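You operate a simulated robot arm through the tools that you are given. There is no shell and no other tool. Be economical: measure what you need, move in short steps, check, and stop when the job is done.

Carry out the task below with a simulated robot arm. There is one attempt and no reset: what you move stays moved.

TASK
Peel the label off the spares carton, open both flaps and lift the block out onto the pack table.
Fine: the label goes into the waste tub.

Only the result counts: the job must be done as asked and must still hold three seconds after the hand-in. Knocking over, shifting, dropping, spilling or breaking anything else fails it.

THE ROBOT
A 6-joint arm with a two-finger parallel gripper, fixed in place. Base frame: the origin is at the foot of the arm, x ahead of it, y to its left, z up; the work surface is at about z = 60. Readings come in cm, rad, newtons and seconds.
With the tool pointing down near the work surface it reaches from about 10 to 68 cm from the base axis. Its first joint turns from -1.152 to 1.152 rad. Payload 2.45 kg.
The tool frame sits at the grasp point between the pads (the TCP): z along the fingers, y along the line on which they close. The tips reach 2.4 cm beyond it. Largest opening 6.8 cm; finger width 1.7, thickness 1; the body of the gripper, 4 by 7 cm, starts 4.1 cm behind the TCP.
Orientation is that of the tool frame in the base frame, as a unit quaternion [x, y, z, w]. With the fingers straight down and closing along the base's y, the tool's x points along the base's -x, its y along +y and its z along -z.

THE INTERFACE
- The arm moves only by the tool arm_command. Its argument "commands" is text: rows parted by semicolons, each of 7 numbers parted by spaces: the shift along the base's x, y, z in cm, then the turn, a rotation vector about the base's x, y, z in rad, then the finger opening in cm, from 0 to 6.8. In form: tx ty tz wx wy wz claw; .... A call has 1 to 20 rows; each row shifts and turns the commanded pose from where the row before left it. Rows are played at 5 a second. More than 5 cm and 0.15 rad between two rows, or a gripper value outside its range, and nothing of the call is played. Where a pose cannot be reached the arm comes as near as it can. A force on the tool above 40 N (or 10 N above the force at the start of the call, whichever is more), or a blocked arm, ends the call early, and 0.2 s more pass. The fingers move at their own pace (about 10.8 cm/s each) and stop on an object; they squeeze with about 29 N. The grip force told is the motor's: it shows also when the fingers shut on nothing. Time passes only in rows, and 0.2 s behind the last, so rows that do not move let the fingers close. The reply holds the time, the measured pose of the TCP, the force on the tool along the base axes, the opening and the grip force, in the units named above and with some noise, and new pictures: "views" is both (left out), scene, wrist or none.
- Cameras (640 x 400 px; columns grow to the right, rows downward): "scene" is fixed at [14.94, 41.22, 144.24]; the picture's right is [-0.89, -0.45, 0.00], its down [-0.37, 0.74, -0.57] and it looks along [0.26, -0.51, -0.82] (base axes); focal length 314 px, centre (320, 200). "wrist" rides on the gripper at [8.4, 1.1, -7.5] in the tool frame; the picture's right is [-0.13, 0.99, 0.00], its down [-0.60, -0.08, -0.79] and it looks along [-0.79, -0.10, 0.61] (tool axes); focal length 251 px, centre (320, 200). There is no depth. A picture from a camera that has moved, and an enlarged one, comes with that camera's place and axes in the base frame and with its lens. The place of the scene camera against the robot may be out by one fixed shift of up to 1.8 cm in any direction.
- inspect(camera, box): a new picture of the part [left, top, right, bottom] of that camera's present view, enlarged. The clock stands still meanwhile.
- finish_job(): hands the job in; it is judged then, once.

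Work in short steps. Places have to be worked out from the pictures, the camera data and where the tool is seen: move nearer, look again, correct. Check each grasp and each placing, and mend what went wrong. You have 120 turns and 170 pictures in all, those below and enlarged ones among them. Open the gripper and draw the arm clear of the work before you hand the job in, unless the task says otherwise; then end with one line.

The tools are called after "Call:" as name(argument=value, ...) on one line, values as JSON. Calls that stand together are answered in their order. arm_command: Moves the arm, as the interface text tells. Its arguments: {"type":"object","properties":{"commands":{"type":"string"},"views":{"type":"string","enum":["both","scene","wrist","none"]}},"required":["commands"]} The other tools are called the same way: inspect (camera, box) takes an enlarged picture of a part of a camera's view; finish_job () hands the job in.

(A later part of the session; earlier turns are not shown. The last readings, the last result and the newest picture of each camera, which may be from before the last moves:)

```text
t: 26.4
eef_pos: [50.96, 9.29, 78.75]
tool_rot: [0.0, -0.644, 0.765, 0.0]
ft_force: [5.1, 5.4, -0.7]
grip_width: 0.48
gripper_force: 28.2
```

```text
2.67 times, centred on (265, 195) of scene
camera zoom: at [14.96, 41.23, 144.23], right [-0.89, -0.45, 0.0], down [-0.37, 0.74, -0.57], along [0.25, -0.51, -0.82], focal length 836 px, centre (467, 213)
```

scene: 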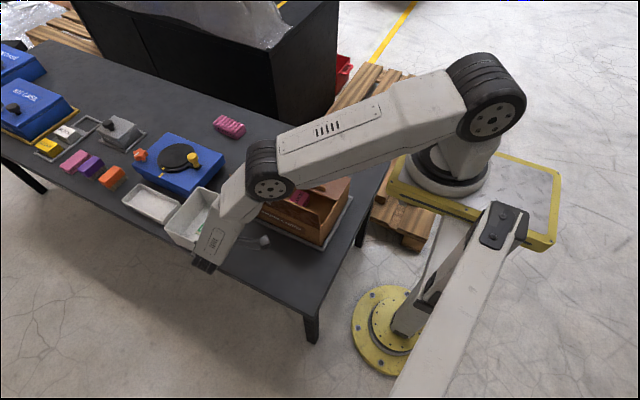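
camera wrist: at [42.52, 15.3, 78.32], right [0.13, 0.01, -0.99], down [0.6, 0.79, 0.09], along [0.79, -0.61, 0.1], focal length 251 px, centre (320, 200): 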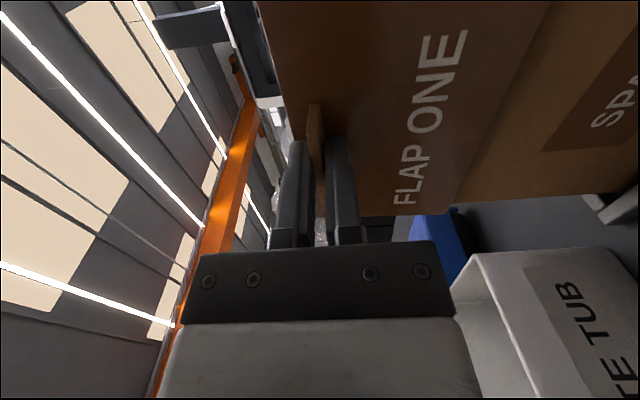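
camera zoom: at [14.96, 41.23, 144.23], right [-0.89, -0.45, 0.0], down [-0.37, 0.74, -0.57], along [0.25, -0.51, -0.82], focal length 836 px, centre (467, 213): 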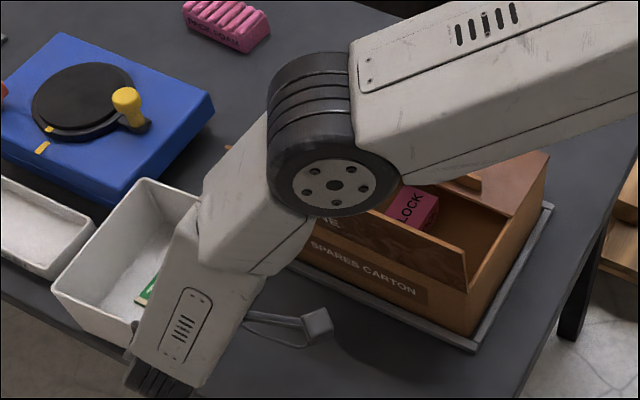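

The flap is about 10° past vertical. I open the fingers and draw back along the tool axis.

Call:
arm_command(commands="0 0 0 0 0 0 2;0 0 0 0 0 0 2;0 1 -0.17 0 0 0 2;0 1.5 -0.25 0 0 0 2;0 0 0 0 0 0 2")

Call:
inspect(camera="scene", box=[170, 120, 360, 270])

```text
t: 27.6
eef_pos: [50.39, 11.14, 78.49]
tool_rot: [0.002, -0.647, 0.763, -0.001]
ft_force: [-0.1, -1.5, -0.1]
grip_width: 2.02
gripper_force: 0.0
out of reach, approached as far as the arm can: row 4
camera wrist: at [42.04, 18.31, 76.33], right [0.13, -0.16, -0.98], down [0.6, 0.8, -0.05], along [0.79, -0.58, 0.2], focal length 251 px, centre (320, 200)
```

scene: 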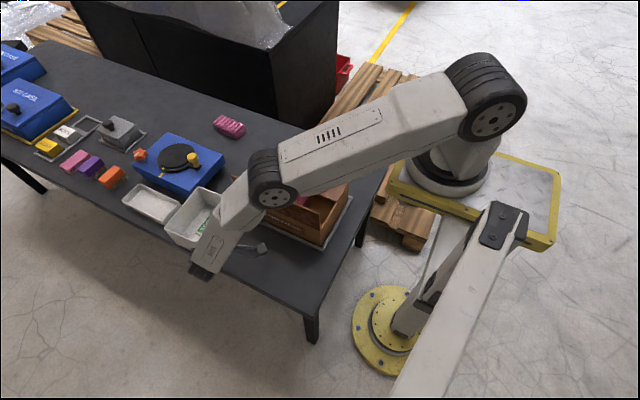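
wrist: 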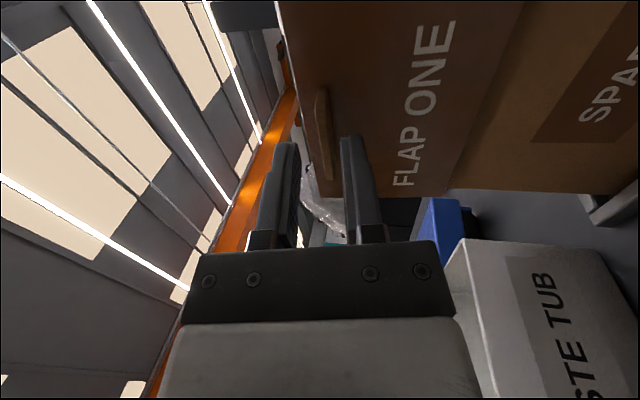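

```text
2.67 times, centred on (265, 195) of scene
camera zoom: at [14.94, 41.22, 144.24], right [-0.89, -0.45, 0.0], down [-0.37, 0.74, -0.57], along [0.26, -0.51, -0.82], focal length 836 px, centre (467, 213)
```

zoom: 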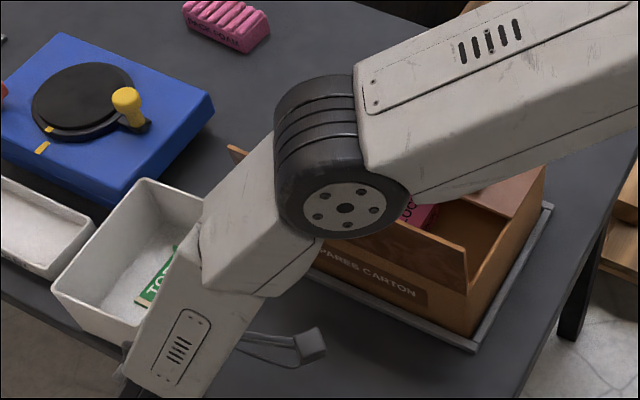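

The flap stays open at about 100°, and the tips are clear of the handle. I go straight up, then turn the tool back to pointing down.

Call:
arm_command(commands="0 0 1.5 0 0 0 2;0 0 3 0 0 0 2;0 0 4 0 0 0 2;0 0 4 0 0 0 2;0 0 0 0.1417 0 0 2;0 0 0 0.1417 0 0 2;0 0 0 0.1417 0 0 2;0 0 0 0.1417 0 0 2;0 0 0 0.1417 0 0 2;0 0 0 0.1417 0 0 2;0 0 0 0.1417 0 0 2;0 0 0 0.1417 0 0 2;0 0 0 0.1417 0 0 2;0 0 0 0.1417 0 0 2;0 0 0 0.1417 0 0 2;0 0 0 0.1417 0 0 2;0 0 0 0.04 0 0 2;0 0 0 0 0 0 2")

Call:
inspect(camera="scene", box=[210, 120, 370, 260])

```text
t: 31.4
eef_pos: [50.54, 11.05, 91.07]
tool_rot: [0.0, 1.0, 0.0, -0.001]
ft_force: [-0.2, 1.1, 0.5]
grip_width: 2.01
gripper_force: 0.2
camera wrist: at [42.07, 12.05, 98.65], right [0.13, 0.99, 0.0], down [0.6, -0.08, 0.79], along [0.79, -0.1, -0.61], focal length 251 px, centre (320, 200)
```

scene: 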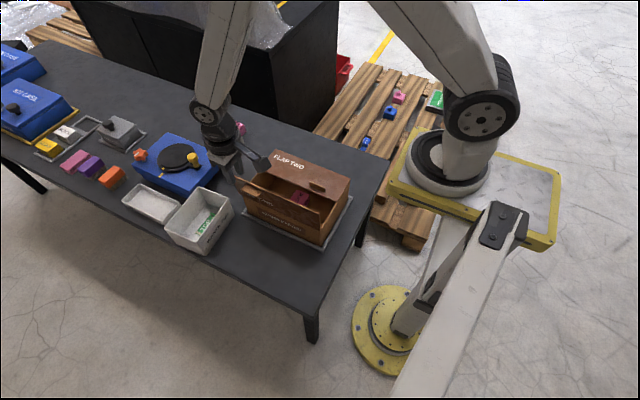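
wrist: 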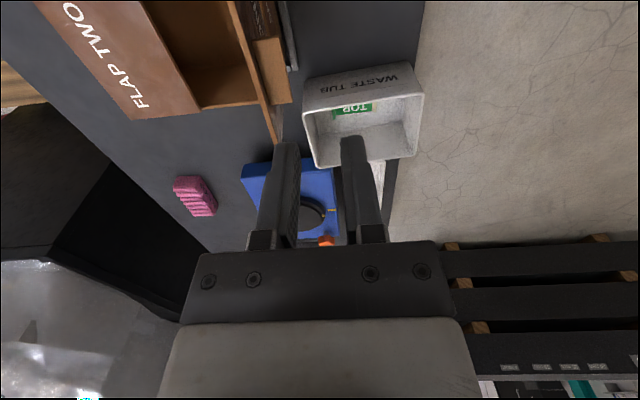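

```text
2.86 times, centred on (290, 190) of scene
camera zoom: at [14.94, 41.22, 144.24], right [-0.89, -0.45, 0.0], down [-0.37, 0.74, -0.57], along [0.26, -0.51, -0.82], focal length 896 px, centre (406, 229)
```

zoom: 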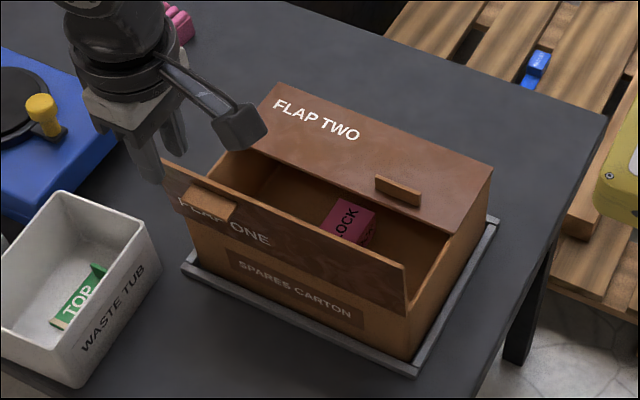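

Flap one is holding. I move over flap two's handle, which I put at about (39.1, −5.4, 72.8).

Call:
arm_command(commands="-1.9 -2.75 0 0 0 0 3;-1.9 -2.75 0 0 0 0 3;-1.9 -2.75 0 0 0 0 3;-1.9 -2.75 0 0 0 0 3;-1.9 -2.75 0 0 0 0 3;-1.9 -2.7 0 0 0 0 3;0 0 -3.5 0 0 0 3;0 0 -3.5 0 0 0 3;0 0 -3.5 0 0 0 3;0 0 0 0 0 0 3", views="wrist")

```text
t: 33.6
eef_pos: [39.16, -5.27, 80.51]
tool_rot: [0.001, 1.0, -0.001, 0.0]
ft_force: [-0.2, 0.8, -0.9]
grip_width: 2.99
gripper_force: 0.3
camera wrist: at [30.69, -4.28, 88.1], right [0.13, 0.99, 0.0], down [0.6, -0.08, 0.79], along [0.79, -0.1, -0.61], focal length 251 px, centre (320, 200)
```

wrist: 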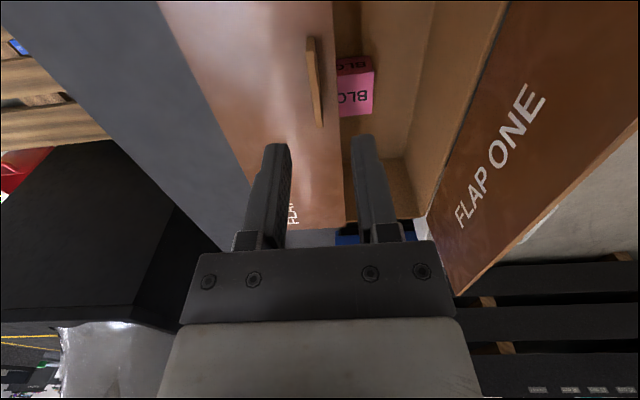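

The handle is at y≈−5.6. I descend and grip it.

Call:
arm_command(commands="0 -0.35 -3 0 0 0 2.6;0 0 -2 0 0 0 2.6;0 0 -1.2 0 0 0 2.6;0 0 0 0 0 0 1;0 0 0 0 0 0 0;0 0 0 0 0 0 0", views="wrist")

Call:
inspect(camera="scene", box=[240, 120, 380, 240])

```text
t: 35.0
eef_pos: [39.07, -5.72, 74.4]
tool_rot: [0.0, 1.0, 0.0, -0.001]
ft_force: [1.2, 4.3, 0.2]
grip_width: 0.48
gripper_force: 27.8
camera wrist: at [30.7, -4.64, 81.99], right [0.13, 0.99, 0.0], down [0.6, -0.08, 0.79], along [0.79, -0.1, -0.61], focal length 251 px, centre (320, 200)
```

wrist: 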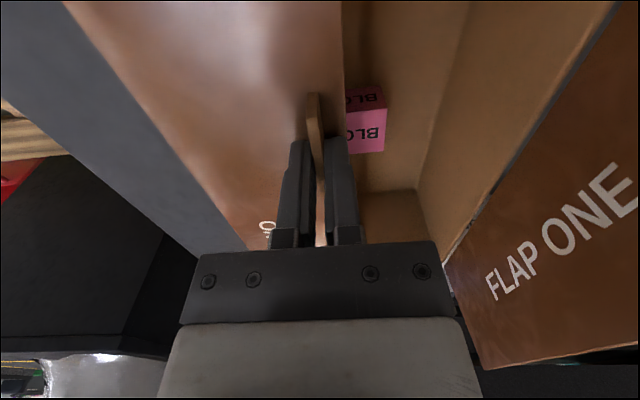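

```text
3.33 times, centred on (310, 180) of scene
camera zoom: at [14.94, 41.23, 144.23], right [-0.89, -0.45, 0.0], down [-0.37, 0.74, -0.57], along [0.26, -0.51, -0.82], focal length 1045 px, centre (353, 267)
```

zoom: 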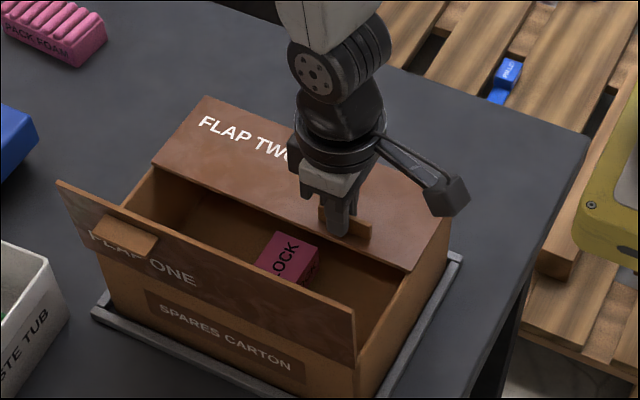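

Gripped. I swing along the mirrored arc about the hinge at y≈−13.3.

Call:
arm_command(commands="0 -0.379 0.902 0.12 0 0 0;0 -0.484 0.851 0.12 0 0 0;0 -0.582 0.787 0.12 0 0 0;0 -0.672 0.711 0.12 0 0 0;0 -0.752 0.624 0.12 0 0 0;0 -0.822 0.532 0.12 0 0 0;0 0 0 0 0 0 0", views="scene")

```text
t: 36.6
eef_pos: [39.79, -9.05, 78.01]
tool_rot: [0.004, 0.955, 0.297, 0.012]
ft_force: [25.0, 13.1, 21.5]
grip_width: 0.52
gripper_force: 28.1
out of reach, approached as far as the arm can: row 1, 2
```

scene: 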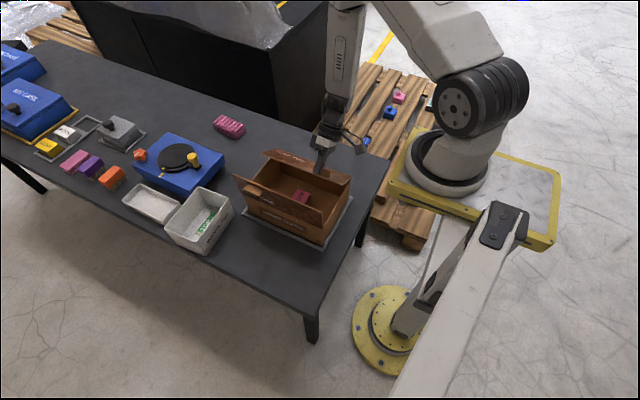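

Force is up and the arm lags behind the command. I wait one row and read again.

Call:
arm_command(commands="0 0 0 0 0 0 0;0 0 0 0 0 0 0", views="wrist")

Call:
inspect(camera="scene", box=[230, 60, 400, 240])

```text
t: 37.2
eef_pos: [39.66, -8.87, 77.88]
tool_rot: [0.003, 0.955, 0.297, 0.011]
ft_force: [24.9, 11.6, 19.7]
grip_width: 0.51
gripper_force: 28.1
camera wrist: at [31.01, -12.27, 84.58], right [0.13, 0.81, 0.57], down [0.59, -0.52, 0.62], along [0.8, 0.25, -0.54], focal length 251 px, centre (320, 200)
```

wrist: 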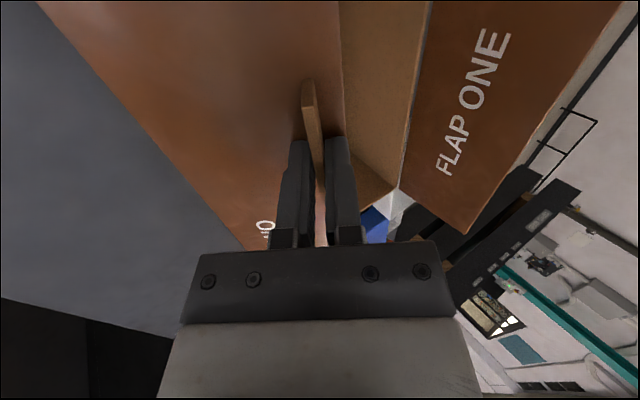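

```text
2.22 times, centred on (315, 150) of scene
camera zoom: at [14.97, 41.26, 144.22], right [-0.89, -0.45, 0.0], down [-0.37, 0.74, -0.57], along [0.25, -0.51, -0.82], focal length 697 px, centre (331, 311)
```

zoom: 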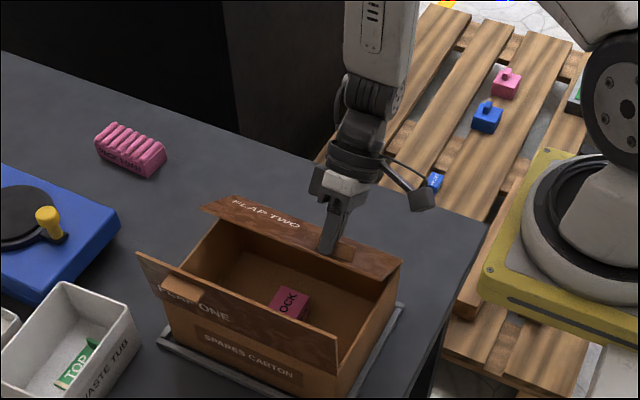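

Friction in the grip seems to hold a strain left over from the unreachable rows. Flap one stayed put when let go, so I open the fingers a little to release the strain and see where the arm settles.

Call:
arm_command(commands="0 0 0 0 0 0 1.6;0 0 0 0 0 0 1.6;0 0 0 0 0 0 1.6", views="wrist")

Call:
inspect(camera="scene", box=[230, 60, 400, 240])

```text
t: 38.0
eef_pos: [39.46, -8.96, 77.74]
tool_rot: [0.002, 0.955, 0.297, 0.009]
ft_force: [0.8, 1.3, 0.7]
grip_width: 1.59
gripper_force: 0.0
camera wrist: at [30.89, -12.25, 84.53], right [0.13, 0.82, 0.56], down [0.59, -0.52, 0.62], along [0.8, 0.25, -0.55], focal length 251 px, centre (320, 200)
```

wrist: 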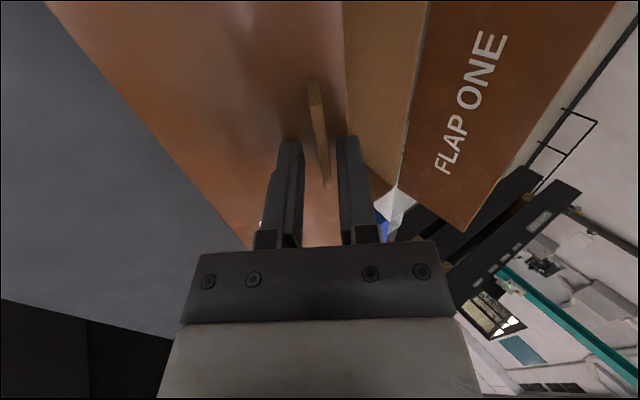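

```text
2.22 times, centred on (315, 150) of scene
camera zoom: at [14.94, 41.22, 144.24], right [-0.89, -0.45, 0.0], down [-0.37, 0.74, -0.57], along [0.26, -0.51, -0.82], focal length 697 px, centre (331, 311)
```

zoom: 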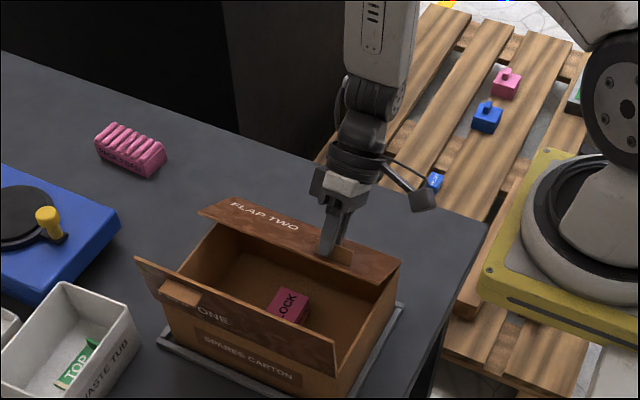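

Strain released and flap two holds at about 35°. I recentre slightly, grip again and continue the arc in shorter calls.

Call:
arm_command(commands="0 0.3 0.3 0 0 0 1.6;0 0 0 0 0 0 0;0 0 0 0 0 0 0;0 0 0 0 0 0 0", views="none")

Call:
arm_command(commands="0 -0.41 0.27 0.06 0 0 0;0 -0.41 0.26 0.06 0 0 0;0 0 0 0 0 0 0", views="wrist")

```text
t: 39.0
eef_pos: [39.64, -8.77, 78.14]
tool_rot: [0.004, 0.955, 0.297, 0.01]
ft_force: [-0.5, -5.4, 1.1]
grip_width: 0.49
gripper_force: 27.8
```

```text
t: 39.8
eef_pos: [39.52, -9.6, 78.67]
tool_rot: [0.005, 0.936, 0.352, 0.01]
ft_force: [4.9, -3.1, 2.7]
grip_width: 0.49
gripper_force: 28.2
camera wrist: at [30.96, -13.65, 84.97], right [0.13, 0.74, 0.66], down [0.59, -0.59, 0.55], along [0.8, 0.31, -0.51], focal length 251 px, centre (320, 200)
```

wrist: 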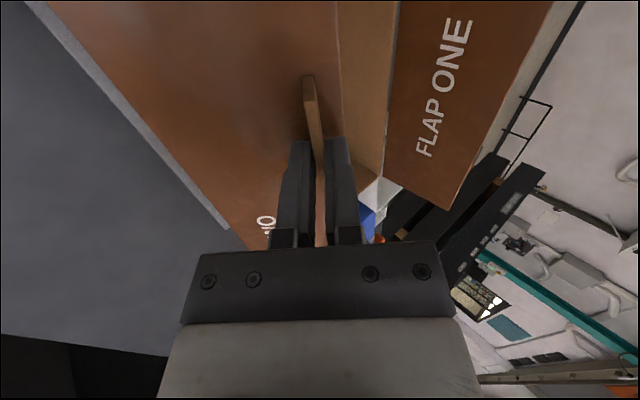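

The swing works now with low forces. I continue.

Call:
arm_command(commands="0 -0.86 0.44 0.12 0 0 0;0 -0.91 0.33 0.12 0 0 0;0 -0.94 0.21 0.12 0 0 0;0 0 0 0 0 0 0", views="scene")

```text
t: 40.8
eef_pos: [39.54, -12.28, 79.59]
tool_rot: [0.005, 0.856, 0.516, 0.01]
ft_force: [4.6, -4.8, -0.6]
grip_width: 0.48
gripper_force: 28.0
```

scene: 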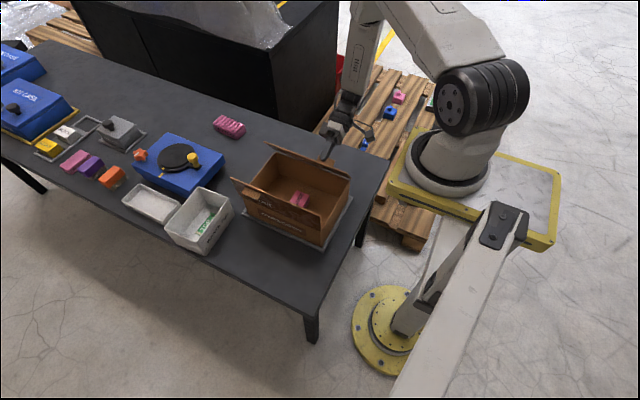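

Call:
arm_command(commands="0 -0.96 0.1 0.12 0 0 0;0 -0.97 -0.015 0.12 0 0 0;0 -0.96 -0.13 0.12 0 0 0;0 0 0 0 0 0 0", views="scene")

Call:
inspect(camera="scene", box=[220, 60, 400, 260])

```text
t: 41.8
eef_pos: [39.48, -15.13, 79.53]
tool_rot: [0.008, 0.75, 0.661, 0.007]
ft_force: [3.9, -4.3, 0.4]
grip_width: 0.52
gripper_force: 27.9
```

scene: 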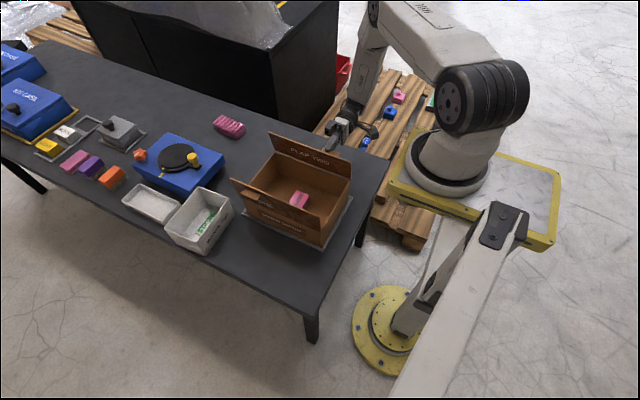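

```text
2.00 times, centred on (310, 160) of scene
camera zoom: at [14.96, 41.21, 144.24], right [-0.89, -0.45, 0.0], down [-0.37, 0.74, -0.57], along [0.25, -0.51, -0.82], focal length 627 px, centre (340, 280)
```

zoom: 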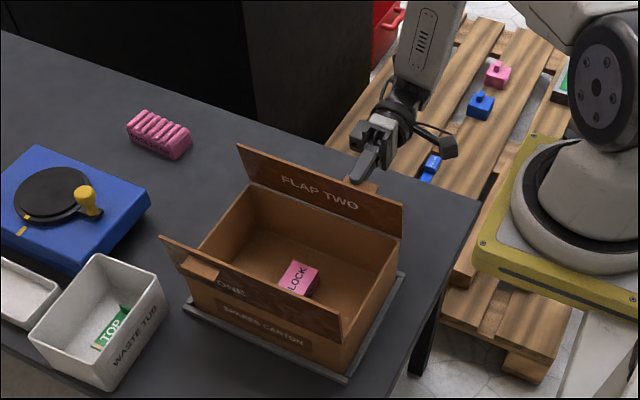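

Nearly vertical. Three more steps past vertical to about 103°.

Call:
arm_command(commands="0 -0.94 -0.25 0.12 0 0 0;0 -0.9 -0.36 0.12 0 0 0;0 -0.85 -0.47 0.12 0 0 0;0 0 0 0 0 0 0", views="scene")

Call:
inspect(camera="scene", box=[220, 60, 400, 260])

```text
t: 42.8
eef_pos: [38.61, -16.01, 78.99]
tool_rot: [0.009, 0.621, 0.783, 0.007]
ft_force: [12.0, -6.9, 2.6]
grip_width: 0.87
gripper_force: 28.8
out of reach, approached as far as the arm can: row 3
```

scene: 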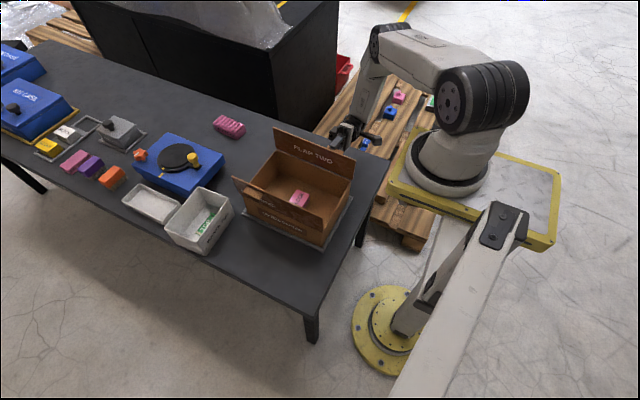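

```text
2.00 times, centred on (310, 160) of scene
camera zoom: at [14.97, 41.21, 144.24], right [-0.89, -0.45, 0.0], down [-0.37, 0.74, -0.57], along [0.25, -0.51, -0.82], focal length 627 px, centre (340, 280)
```

zoom: 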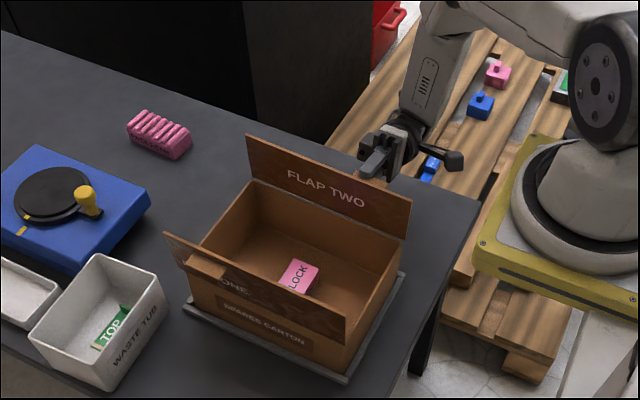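

The arm is at its limit here with the flap roughly vertical. I open the fingers and see whether the flap stays.

Call:
arm_command(commands="0 0 0 0 0 0 2.4;0 0 0 0 0 0 2.4;0 0 0 0 0 0 2.4")

Call:
inspect(camera="scene", box=[220, 60, 400, 260])

```text
t: 43.6
eef_pos: [38.59, -15.99, 79.01]
tool_rot: [0.009, 0.622, 0.783, 0.007]
ft_force: [0.4, -0.1, -0.4]
grip_width: 2.4
gripper_force: 0.0
camera wrist: at [29.96, -23.55, 78.55], right [0.13, -0.23, 0.97], down [0.59, -0.77, -0.26], along [0.8, 0.6, 0.03], focal length 251 px, centre (320, 200)
```

scene: 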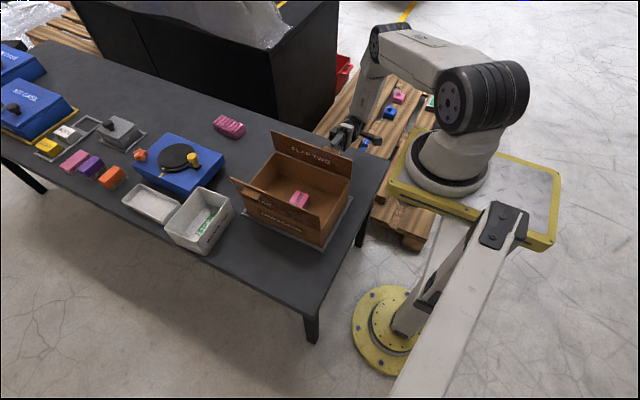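
wrist: 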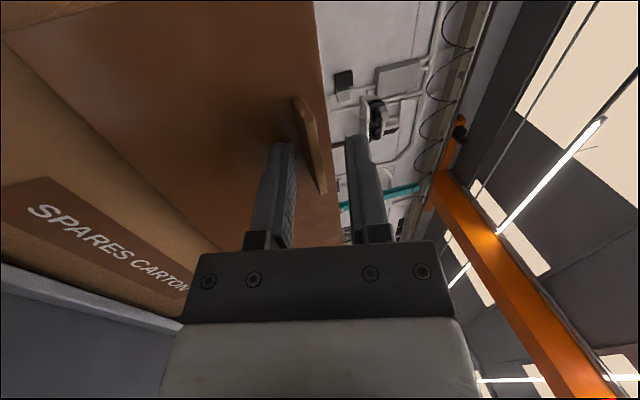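

```text
2.00 times, centred on (310, 160) of scene
camera zoom: at [14.94, 41.22, 144.24], right [-0.89, -0.45, 0.0], down [-0.37, 0.74, -0.57], along [0.26, -0.51, -0.82], focal length 627 px, centre (340, 280)
```

zoom: 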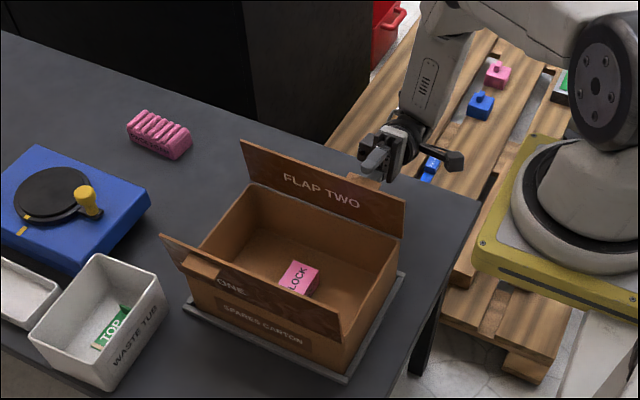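

Flap two stays at about vertical. I back the fingers off along −y.

Call:
arm_command(commands="0 -0.8 -0.15 0 0 0 2.4;0 -0.8 -0.15 0 0 0 2.4;0 -0.8 -0.15 0 0 0 2.4;0 0 0 0 0 0 2.4")

```text
t: 44.6
eef_pos: [37.54, -16.55, 79.11]
tool_rot: [0.009, 0.622, 0.783, 0.007]
ft_force: [0.1, -0.4, 0.2]
grip_width: 2.42
gripper_force: 0.0
out of reach, approached as far as the arm can: row 1, 2, 3
camera wrist: at [28.98, -24.04, 78.66], right [0.13, -0.23, 0.97], down [0.59, -0.77, -0.26], along [0.8, 0.6, 0.03], focal length 251 px, centre (320, 200)
```

scene: 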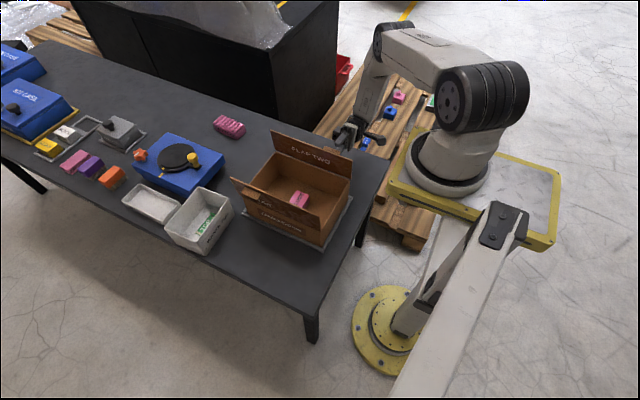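
wrist: 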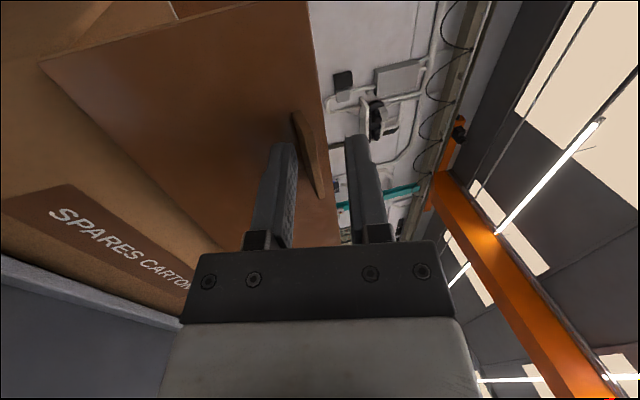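

Backing along −y is barred by a limit, so I slide the fingers off the end of the handle along −x.

Call:
arm_command(commands="-1 0 0 0 0 0 2.4;-1 0 0 0 0 0 2.4;-1 0 0 0 0 0 2.4;-0.5 0 0 0 0 0 2.4;0 0 0 0 0 0 2.4")

```text
t: 45.8
eef_pos: [34.1, -16.58, 79.12]
tool_rot: [0.008, 0.621, 0.784, 0.006]
ft_force: [0.1, -0.6, -0.7]
grip_width: 2.38
gripper_force: 0.1
camera wrist: at [25.52, -24.03, 78.69], right [0.13, -0.23, 0.96], down [0.59, -0.77, -0.26], along [0.8, 0.6, 0.04], focal length 251 px, centre (320, 200)
```

scene: 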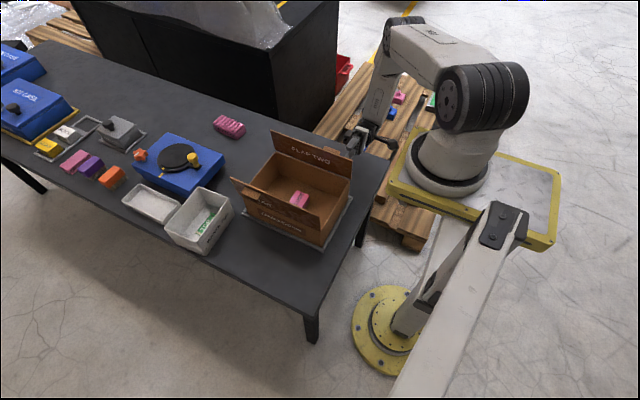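
wrist: 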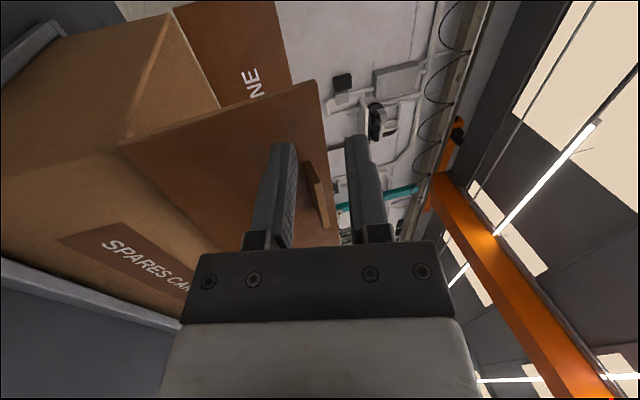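

The handle's near end is at x≈35.5; I slide 1.5 more, then rise and turn the tool back upright in moderate steps.

Call:
arm_command(commands="-0.8 0 0 0 0 0 2.4;-0.7 0 0 0 0 0 2.4;0 0 2 0 0 0 2.4;0 0 3 0 0 0 2.4;0 0 4 0 0 0 2.4;0 0 3 0 0 0 2.4;0 0 0 0 0 0 2.4", views="scene")

```text
t: 47.4
eef_pos: [32.61, -16.46, 91.23]
tool_rot: [0.008, 0.621, 0.784, 0.007]
ft_force: [0.0, 0.6, -0.1]
grip_width: 2.38
gripper_force: 0.1
```

scene: 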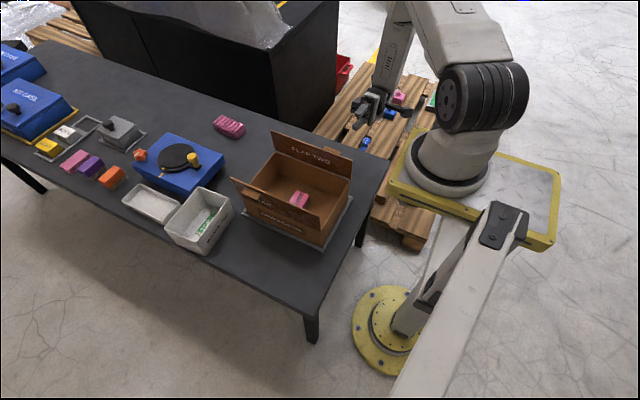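

Call:
arm_command(commands="0 0 0.3 -0.14 0 0 2.4;0 0 0.3 -0.14 0 0 2.4;0 0.5 0.3 -0.14 0 0 2.4;0 0.5 0.3 -0.14 0 0 2.4;0 1 0.3 -0.14 0 0 2.4;1 1 0.3 -0.14 0 0 2.4;1 1 0 -0.14 0 0 2.4;1 1 0 -0.14 0 0 2.4;1 1 0 -0.14 0 0 2.4;1 1 0 -0.14 0 0 2.4;1 1 0 -0.14 0 0 2.4;1 1 0 -0.14 0 0 2.4;1 1 0 -0.12 0 0 2.4;0 0 0 0 0 0 2.4")

Call:
inspect(camera="scene", box=[220, 110, 380, 260])

```text
t: 50.4
eef_pos: [41.28, -6.56, 92.96]
tool_rot: [-0.004, 0.997, 0.046, 0.054]
ft_force: [0.7, -0.3, 0.2]
grip_width: 2.41
gripper_force: 0.0
out of reach, approached as far as the arm can: row 13
camera wrist: at [32.18, -6.27, 99.69], right [0.12, 0.99, 0.1], down [0.52, -0.15, 0.84], along [0.85, -0.04, -0.53], focal length 251 px, centre (320, 200)
```

scene: 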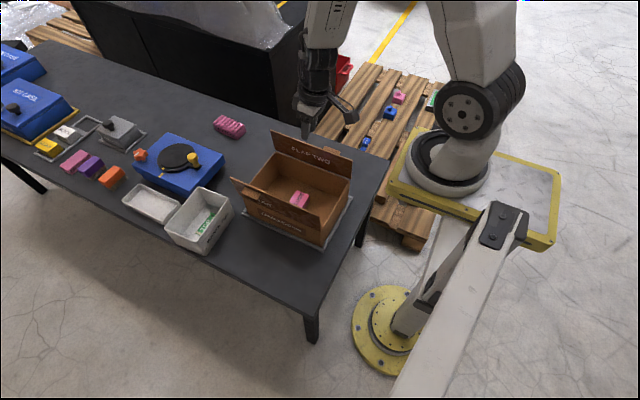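
wrist: 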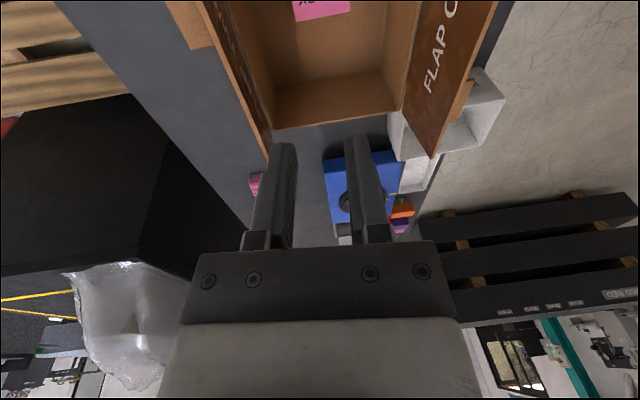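

```text
2.67 times, centred on (300, 185) of scene
camera zoom: at [14.94, 41.22, 144.24], right [-0.89, -0.45, 0.0], down [-0.37, 0.74, -0.57], along [0.26, -0.51, -0.82], focal length 836 px, centre (373, 240)
```

zoom: 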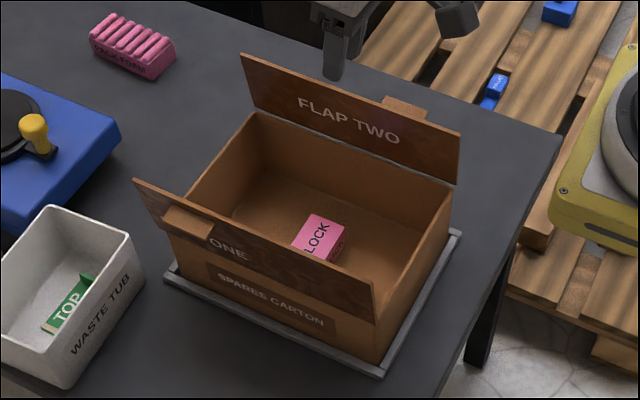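

Both flaps stand open. The tool ended tilted by about 0.14 rad; I level it while moving over the carton's middle.

Call:
arm_command(commands="0.5 0.3 0 -0.046 0.054 0 2.4;0.5 0.3 0 -0.046 0.054 0 2.4;0 0 0 0 0 0 2.4", views="none")

```text
t: 51.2
eef_pos: [41.59, -6.19, 92.53]
tool_rot: [-0.003, 0.999, 0.029, 0.03]
ft_force: [0.1, -1.1, -0.5]
grip_width: 2.42
gripper_force: 0.1
out of reach, approached as far as the arm can: row 1, 2
```

Call:
arm_command(commands="1.5 2 0 -0.03 0.03 0 2.4;1.5 2 0 -0.03 0.03 0 2.4;0 0 0 0 0 0 2.4;0 0 0 0 0 0 2.4", views="scene")

```text
t: 52.2
eef_pos: [42.61, 0.37, 89.65]
tool_rot: [-0.002, 0.999, 0.032, 0.03]
ft_force: [0.0, -0.6, 0.6]
grip_width: 2.4
gripper_force: 0.0
out of reach, approached as far as the arm can: row 1, 2
```

scene: 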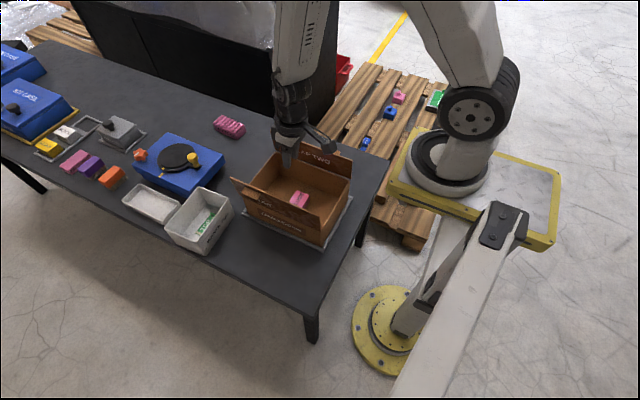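

Levelling is stuck near a wrist limit. I try a yaw of −0.36 while rising, to see whether that frees it.

Call:
arm_command(commands="0 0 1 0 0 -0.12 2.4;0 0 1 0 0 -0.12 2.4;0 0 1 0 0 -0.12 2.4;0 0 0 0 0 0 2.4", views="none")

```text
t: 53.2
eef_pos: [40.9, -5.13, 91.09]
tool_rot: [0.174, 0.984, 0.032, 0.009]
ft_force: [0.2, -0.5, -0.7]
grip_width: 2.4
gripper_force: 0.0
out of reach, approached as far as the arm can: row 1, 2, 3
```

Call:
arm_command(commands="0 0 0.5 -0.06 0.03 0 2.4;0 0 0.5 0 0 -0.1 2.4;0 0 0 0 0 0 2.4", views="scene")

```text
t: 54.0
eef_pos: [40.11, -7.91, 91.71]
tool_rot: [0.221, 0.975, 0.033, 0.013]
ft_force: [0.6, -0.6, -0.4]
grip_width: 2.41
gripper_force: 0.1
out of reach, approached as far as the arm can: row 1, 2
```

scene: 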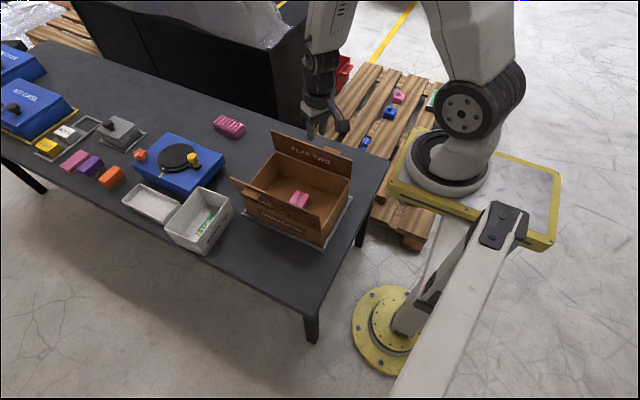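

The joint at its limit seems to be the last wrist joint. I try yaw the other way while staying high.

Call:
arm_command(commands="0 0 0.3 0 0 0.13 2.4;0 0 0.3 0 0 0.13 2.4;0 0 0 0 0 0.13 2.4;0 0 0 0 0 0.13 2.4;0 0 0 0 0 0.13 2.4;0 0 0 0 0 0.13 2.4;0 0 0 0 0 0 2.4", views="scene")

```text
t: 55.6
eef_pos: [39.11, -7.33, 90.82]
tool_rot: [-0.164, 0.986, 0.037, 0.003]
ft_force: [-0.3, -0.2, 0.0]
grip_width: 2.41
gripper_force: 0.2
out of reach, approached as far as the arm can: row 3, 4, 5, 6
```

scene: 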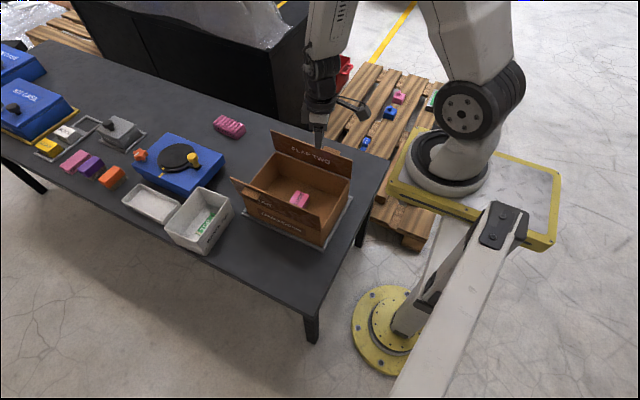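

The tool sits near a wrist singularity because the forearm hangs straight down here. I move outward and up, so the forearm slopes, and see whether the wrist frees itself.

Call:
arm_command(commands="2 0 1 0 0 -0.1 2.4;2 0 1 0 0 -0.1 2.4;2 0 0.5 0 0 -0.1 2.4;2 0 0 0 0 0 2.4;2 0 0 0 0 0 2.4;0 0 0 0 0 0 2.4", views="scene")

```text
t: 57.0
eef_pos: [46.17, -6.27, 89.39]
tool_rot: [-0.016, 0.999, 0.043, 0.012]
ft_force: [-1.4, -0.7, -0.9]
grip_width: 2.39
gripper_force: 0.1
out of reach, approached as far as the arm can: row 1, 2, 3, 4, 5
```

scene: 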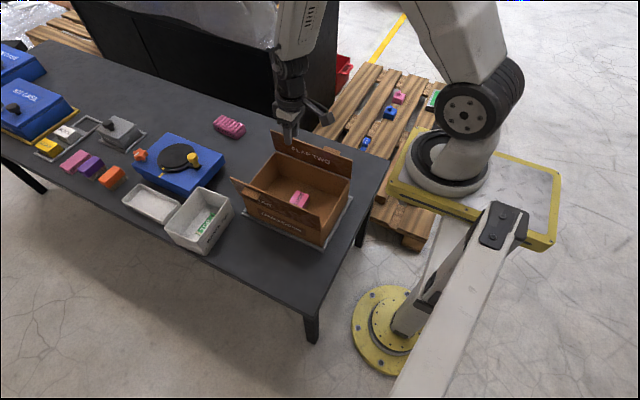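

Still stuck locally. I tilt back to where the arm was well conditioned, then bring the tilt round toward the base instead of passing straight through the singular pose.

Call:
arm_command(commands="0 0 1 0.12 0 0 2.4;0 0 1 0.12 0 0 2.4;0 0 1 0.12 0 0 2.4;0 0 0 0 0 0 2.4", views="none")

Call:
arm_command(commands="0 0 0 0 0.12 0 2.4;0 0 0 0 0.12 0 2.4;0 0 0 0 0.12 0 2.4;0 0 0 0 0 0 2.4", views="scene")

```text
t: 58.0
eef_pos: [46.24, -6.26, 92.66]
tool_rot: [-0.014, 0.977, 0.212, 0.008]
ft_force: [-0.3, 0.3, -0.4]
grip_width: 2.39
gripper_force: 0.1
```

```text
t: 59.0
eef_pos: [46.23, -6.35, 92.63]
tool_rot: [0.024, 0.963, 0.211, -0.169]
ft_force: [-0.5, -0.8, -0.2]
grip_width: 2.38
gripper_force: 0.0
```

scene: 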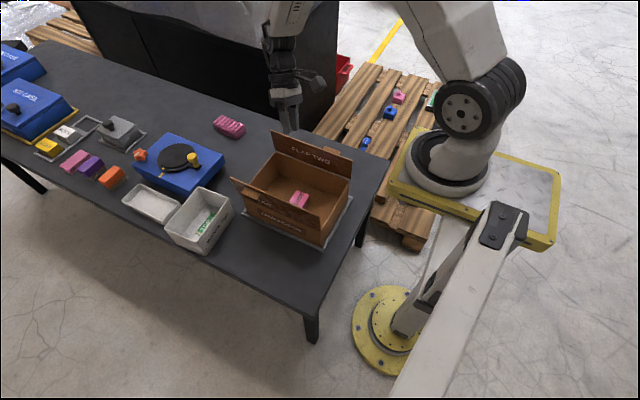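

Everything is reachable this way. Now I take out the y tilt while keeping the tilt toward the base.

Call:
arm_command(commands="0 0 0 -0.14 0 0 2.4;0 0 0 -0.14 0 0 2.4;0 0 0 -0.14 0 0 2.4;0 0 0 0 0 0 2.4", views="none")

Call:
arm_command(commands="0 0 0 0 -0.08 0 2.4;0 0 0 0 -0.08 0 2.4;0 0 0 0 -0.08 0 2.4;0 0 0 0 -0.08 0 2.4;0 0 0 0 0 0 2.4", views="scene")

```text
t: 60.0
eef_pos: [46.06, -5.19, 92.21]
tool_rot: [0.036, 0.975, 0.149, -0.162]
ft_force: [-1.2, -0.4, 0.0]
grip_width: 2.41
gripper_force: 0.1
out of reach, approached as far as the arm can: row 1, 2, 3
```

```text
t: 61.2
eef_pos: [46.21, -5.03, 92.24]
tool_rot: [0.013, 0.988, 0.153, -0.005]
ft_force: [0.4, 0.6, -0.5]
grip_width: 2.42
gripper_force: 0.1
```

scene: 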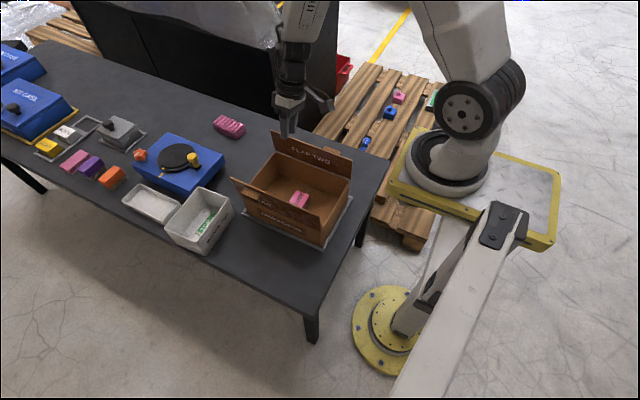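

The base-ward side is barred too, so I go around the other side: tilt outward (+x), then take out the y tilt.

Call:
arm_command(commands="0 0 0 0 -0.12 0 2.4;0 0 0 0 -0.12 0 2.4;0 0 0 0 -0.12 0 2.4;0 0 0 0 -0.12 0 2.4;0 0 0 0 0 0 2.4", views="none")

Call:
arm_command(commands="0 0 0 -0.1 0 0 2.4;0 0 0 -0.1 0 0 2.4;0 0 0 -0.1 0 0 2.4;0 0 0 0 0 0 2.4", views="scene")

```text
t: 62.4
eef_pos: [46.14, -5.02, 92.34]
tool_rot: [-0.024, 0.961, 0.151, 0.23]
ft_force: [-0.3, 0.4, -0.1]
grip_width: 2.38
gripper_force: 0.2
```

```text
t: 63.4
eef_pos: [46.04, -5.16, 92.21]
tool_rot: [-0.059, 0.973, 0.006, 0.223]
ft_force: [0.2, 0.5, 0.5]
grip_width: 2.41
gripper_force: 0.1
```

scene: 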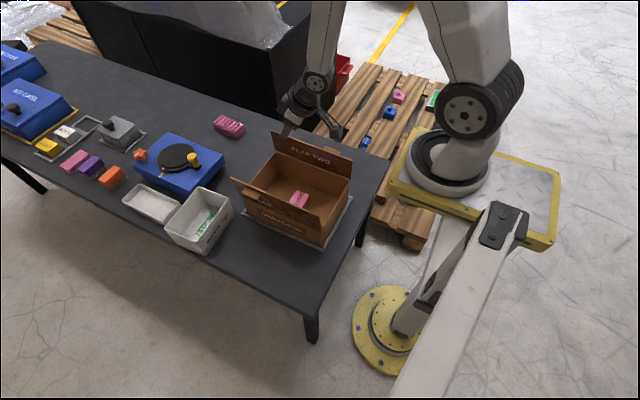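

That side works. Now I level the tool in the plane of the arm.

Call:
arm_command(commands="0 0 0 -0.02 0.11 -0.03 2.4;0 0 0 -0.02 0.11 -0.03 2.4;0 0 0 0 0.11 -0.03 2.4;0 0 0 0 0.11 -0.03 2.4;0 0 0 0 0 0 2.4", views="none")

```text
t: 64.6
eef_pos: [46.34, -5.46, 92.25]
tool_rot: [-0.01, 0.999, -0.018, 0.038]
ft_force: [-0.2, 0.1, 0.0]
grip_width: 2.42
gripper_force: 0.1
out of reach, approached as far as the arm can: row 2
```

Call:
arm_command(commands="0 0 0 0.035 0.04 0 2.4;0 0 0 0 0.036 -0.02 2.4;0 0 0 0 0 0 2.4", views="wrist")

Call:
inspect(camera="scene", box=[220, 110, 380, 260])

```text
t: 65.4
eef_pos: [46.29, -5.44, 92.26]
tool_rot: [0.0, 1.0, 0.001, 0.0]
ft_force: [-0.6, -0.4, 0.0]
grip_width: 2.4
gripper_force: 0.0
camera wrist: at [37.77, -4.48, 99.84], right [0.13, 0.99, 0.0], down [0.6, -0.08, 0.79], along [0.79, -0.1, -0.61], focal length 251 px, centre (320, 200)
```

wrist: 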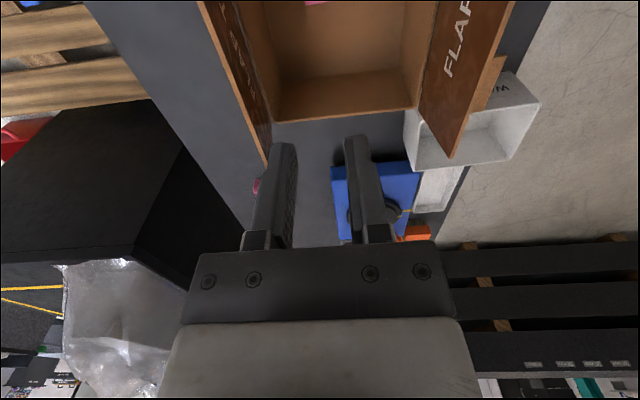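

```text
2.67 times, centred on (300, 185) of scene
camera zoom: at [14.94, 41.22, 144.24], right [-0.89, -0.45, 0.0], down [-0.37, 0.74, -0.57], along [0.26, -0.51, -0.82], focal length 836 px, centre (373, 240)
```

zoom: 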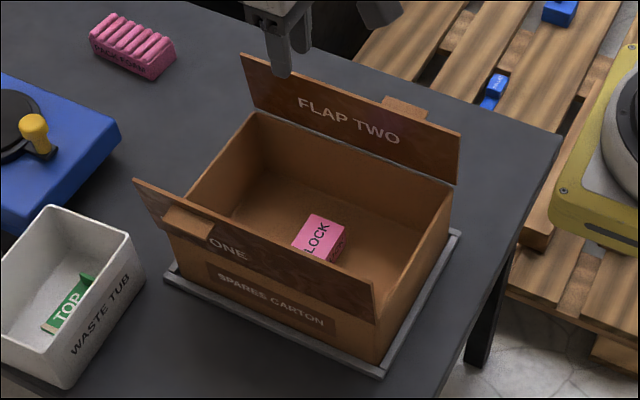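

The tool is straight again and nothing has moved. Flap two is only just vertical, so I push it gently further out from inside with closed fingers, well above the block.

Call:
arm_command(commands="0 -1.5 -3 0 0 0 0;0 -1.5 -3 0 0 0 0;0 -1 -3 0 0 0 0;0 0 -2.7 0 0 0 0;0 -1 0 0 0 0 0;0 -1 0 0 0 0 0;0 -0.6 0 0 0 0 0;0 0 0 0 0 0 0", views="scene")

```text
t: 67.2
eef_pos: [46.24, -11.99, 80.53]
tool_rot: [0.0, 1.0, 0.001, 0.002]
ft_force: [-0.8, -0.3, 1.5]
grip_width: 0.01
gripper_force: 23.5
```

scene: 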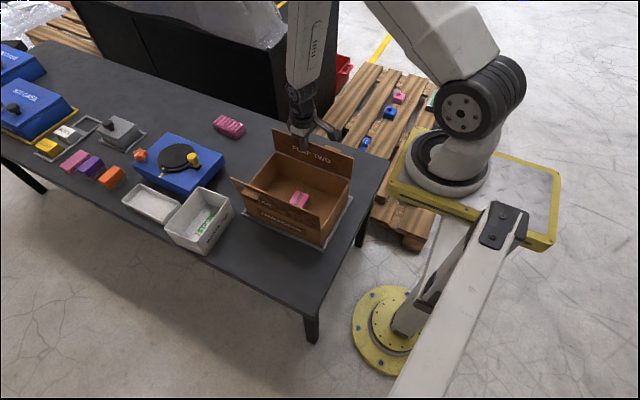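

Call:
inspect(camera="scene", box=[250, 90, 370, 200])

Call:
inspect(camera="wrist", box=[140, 0, 540, 260])

```text
3.64 times, centred on (310, 145) of scene
camera zoom: at [14.94, 41.22, 144.24], right [-0.89, -0.45, 0.0], down [-0.37, 0.74, -0.57], along [0.26, -0.51, -0.82], focal length 1140 px, centre (356, 400)
```

zoom: 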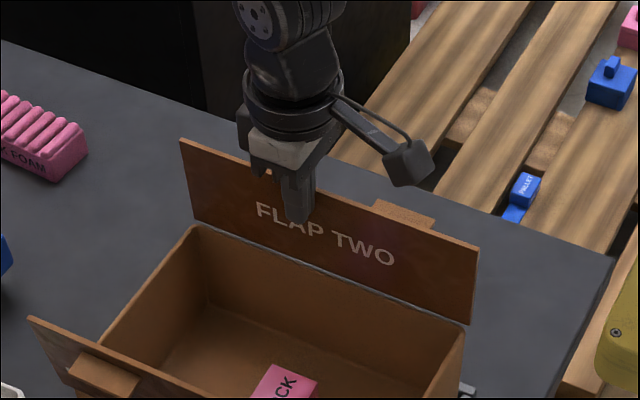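

```text
1.54 times, centred on (340, 130) of wrist
camera zoom: at [37.73, -11.07, 88.14], right [0.13, 0.99, 0.0], down [0.6, -0.08, 0.79], along [0.79, -0.1, -0.61], focal length 387 px, centre (289, 308)
```

zoom: 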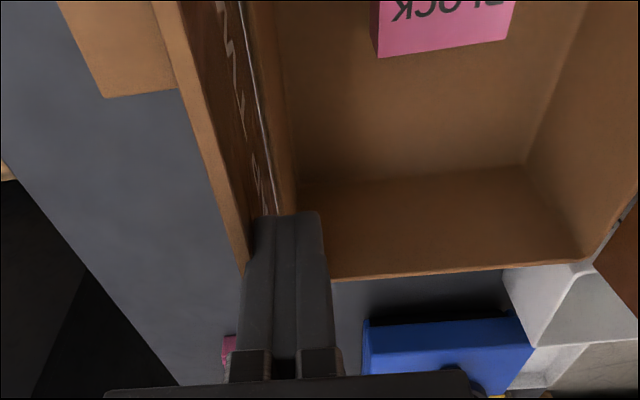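

The fingers are just inside the flap. I push 2.4 cm outward in small steps.

Call:
arm_command(commands="0 -0.4 0 0 0 0 0;0 -0.4 0 0 0 0 0;0 -0.4 0 0 0 0 0;0 -0.4 0 0 0 0 0;0 -0.4 0 0 0 0 0;0 -0.4 0 0 0 0 0;0 0 0 0 0 0 0", views="none")

Call:
inspect(camera="scene", box=[220, 90, 380, 260])

```text
t: 68.8
eef_pos: [46.25, -14.28, 80.54]
tool_rot: [-0.001, 1.0, 0.001, 0.002]
ft_force: [0.0, -0.1, 0.3]
grip_width: 0.0
gripper_force: 24.0
```

```text
2.35 times, centred on (300, 175) of scene
camera zoom: at [14.94, 41.22, 144.24], right [-0.89, -0.45, 0.0], down [-0.37, 0.74, -0.57], along [0.26, -0.51, -0.82], focal length 738 px, centre (367, 259)
```

zoom: 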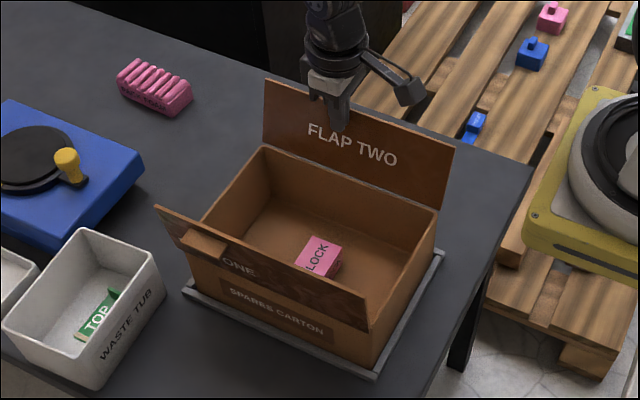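

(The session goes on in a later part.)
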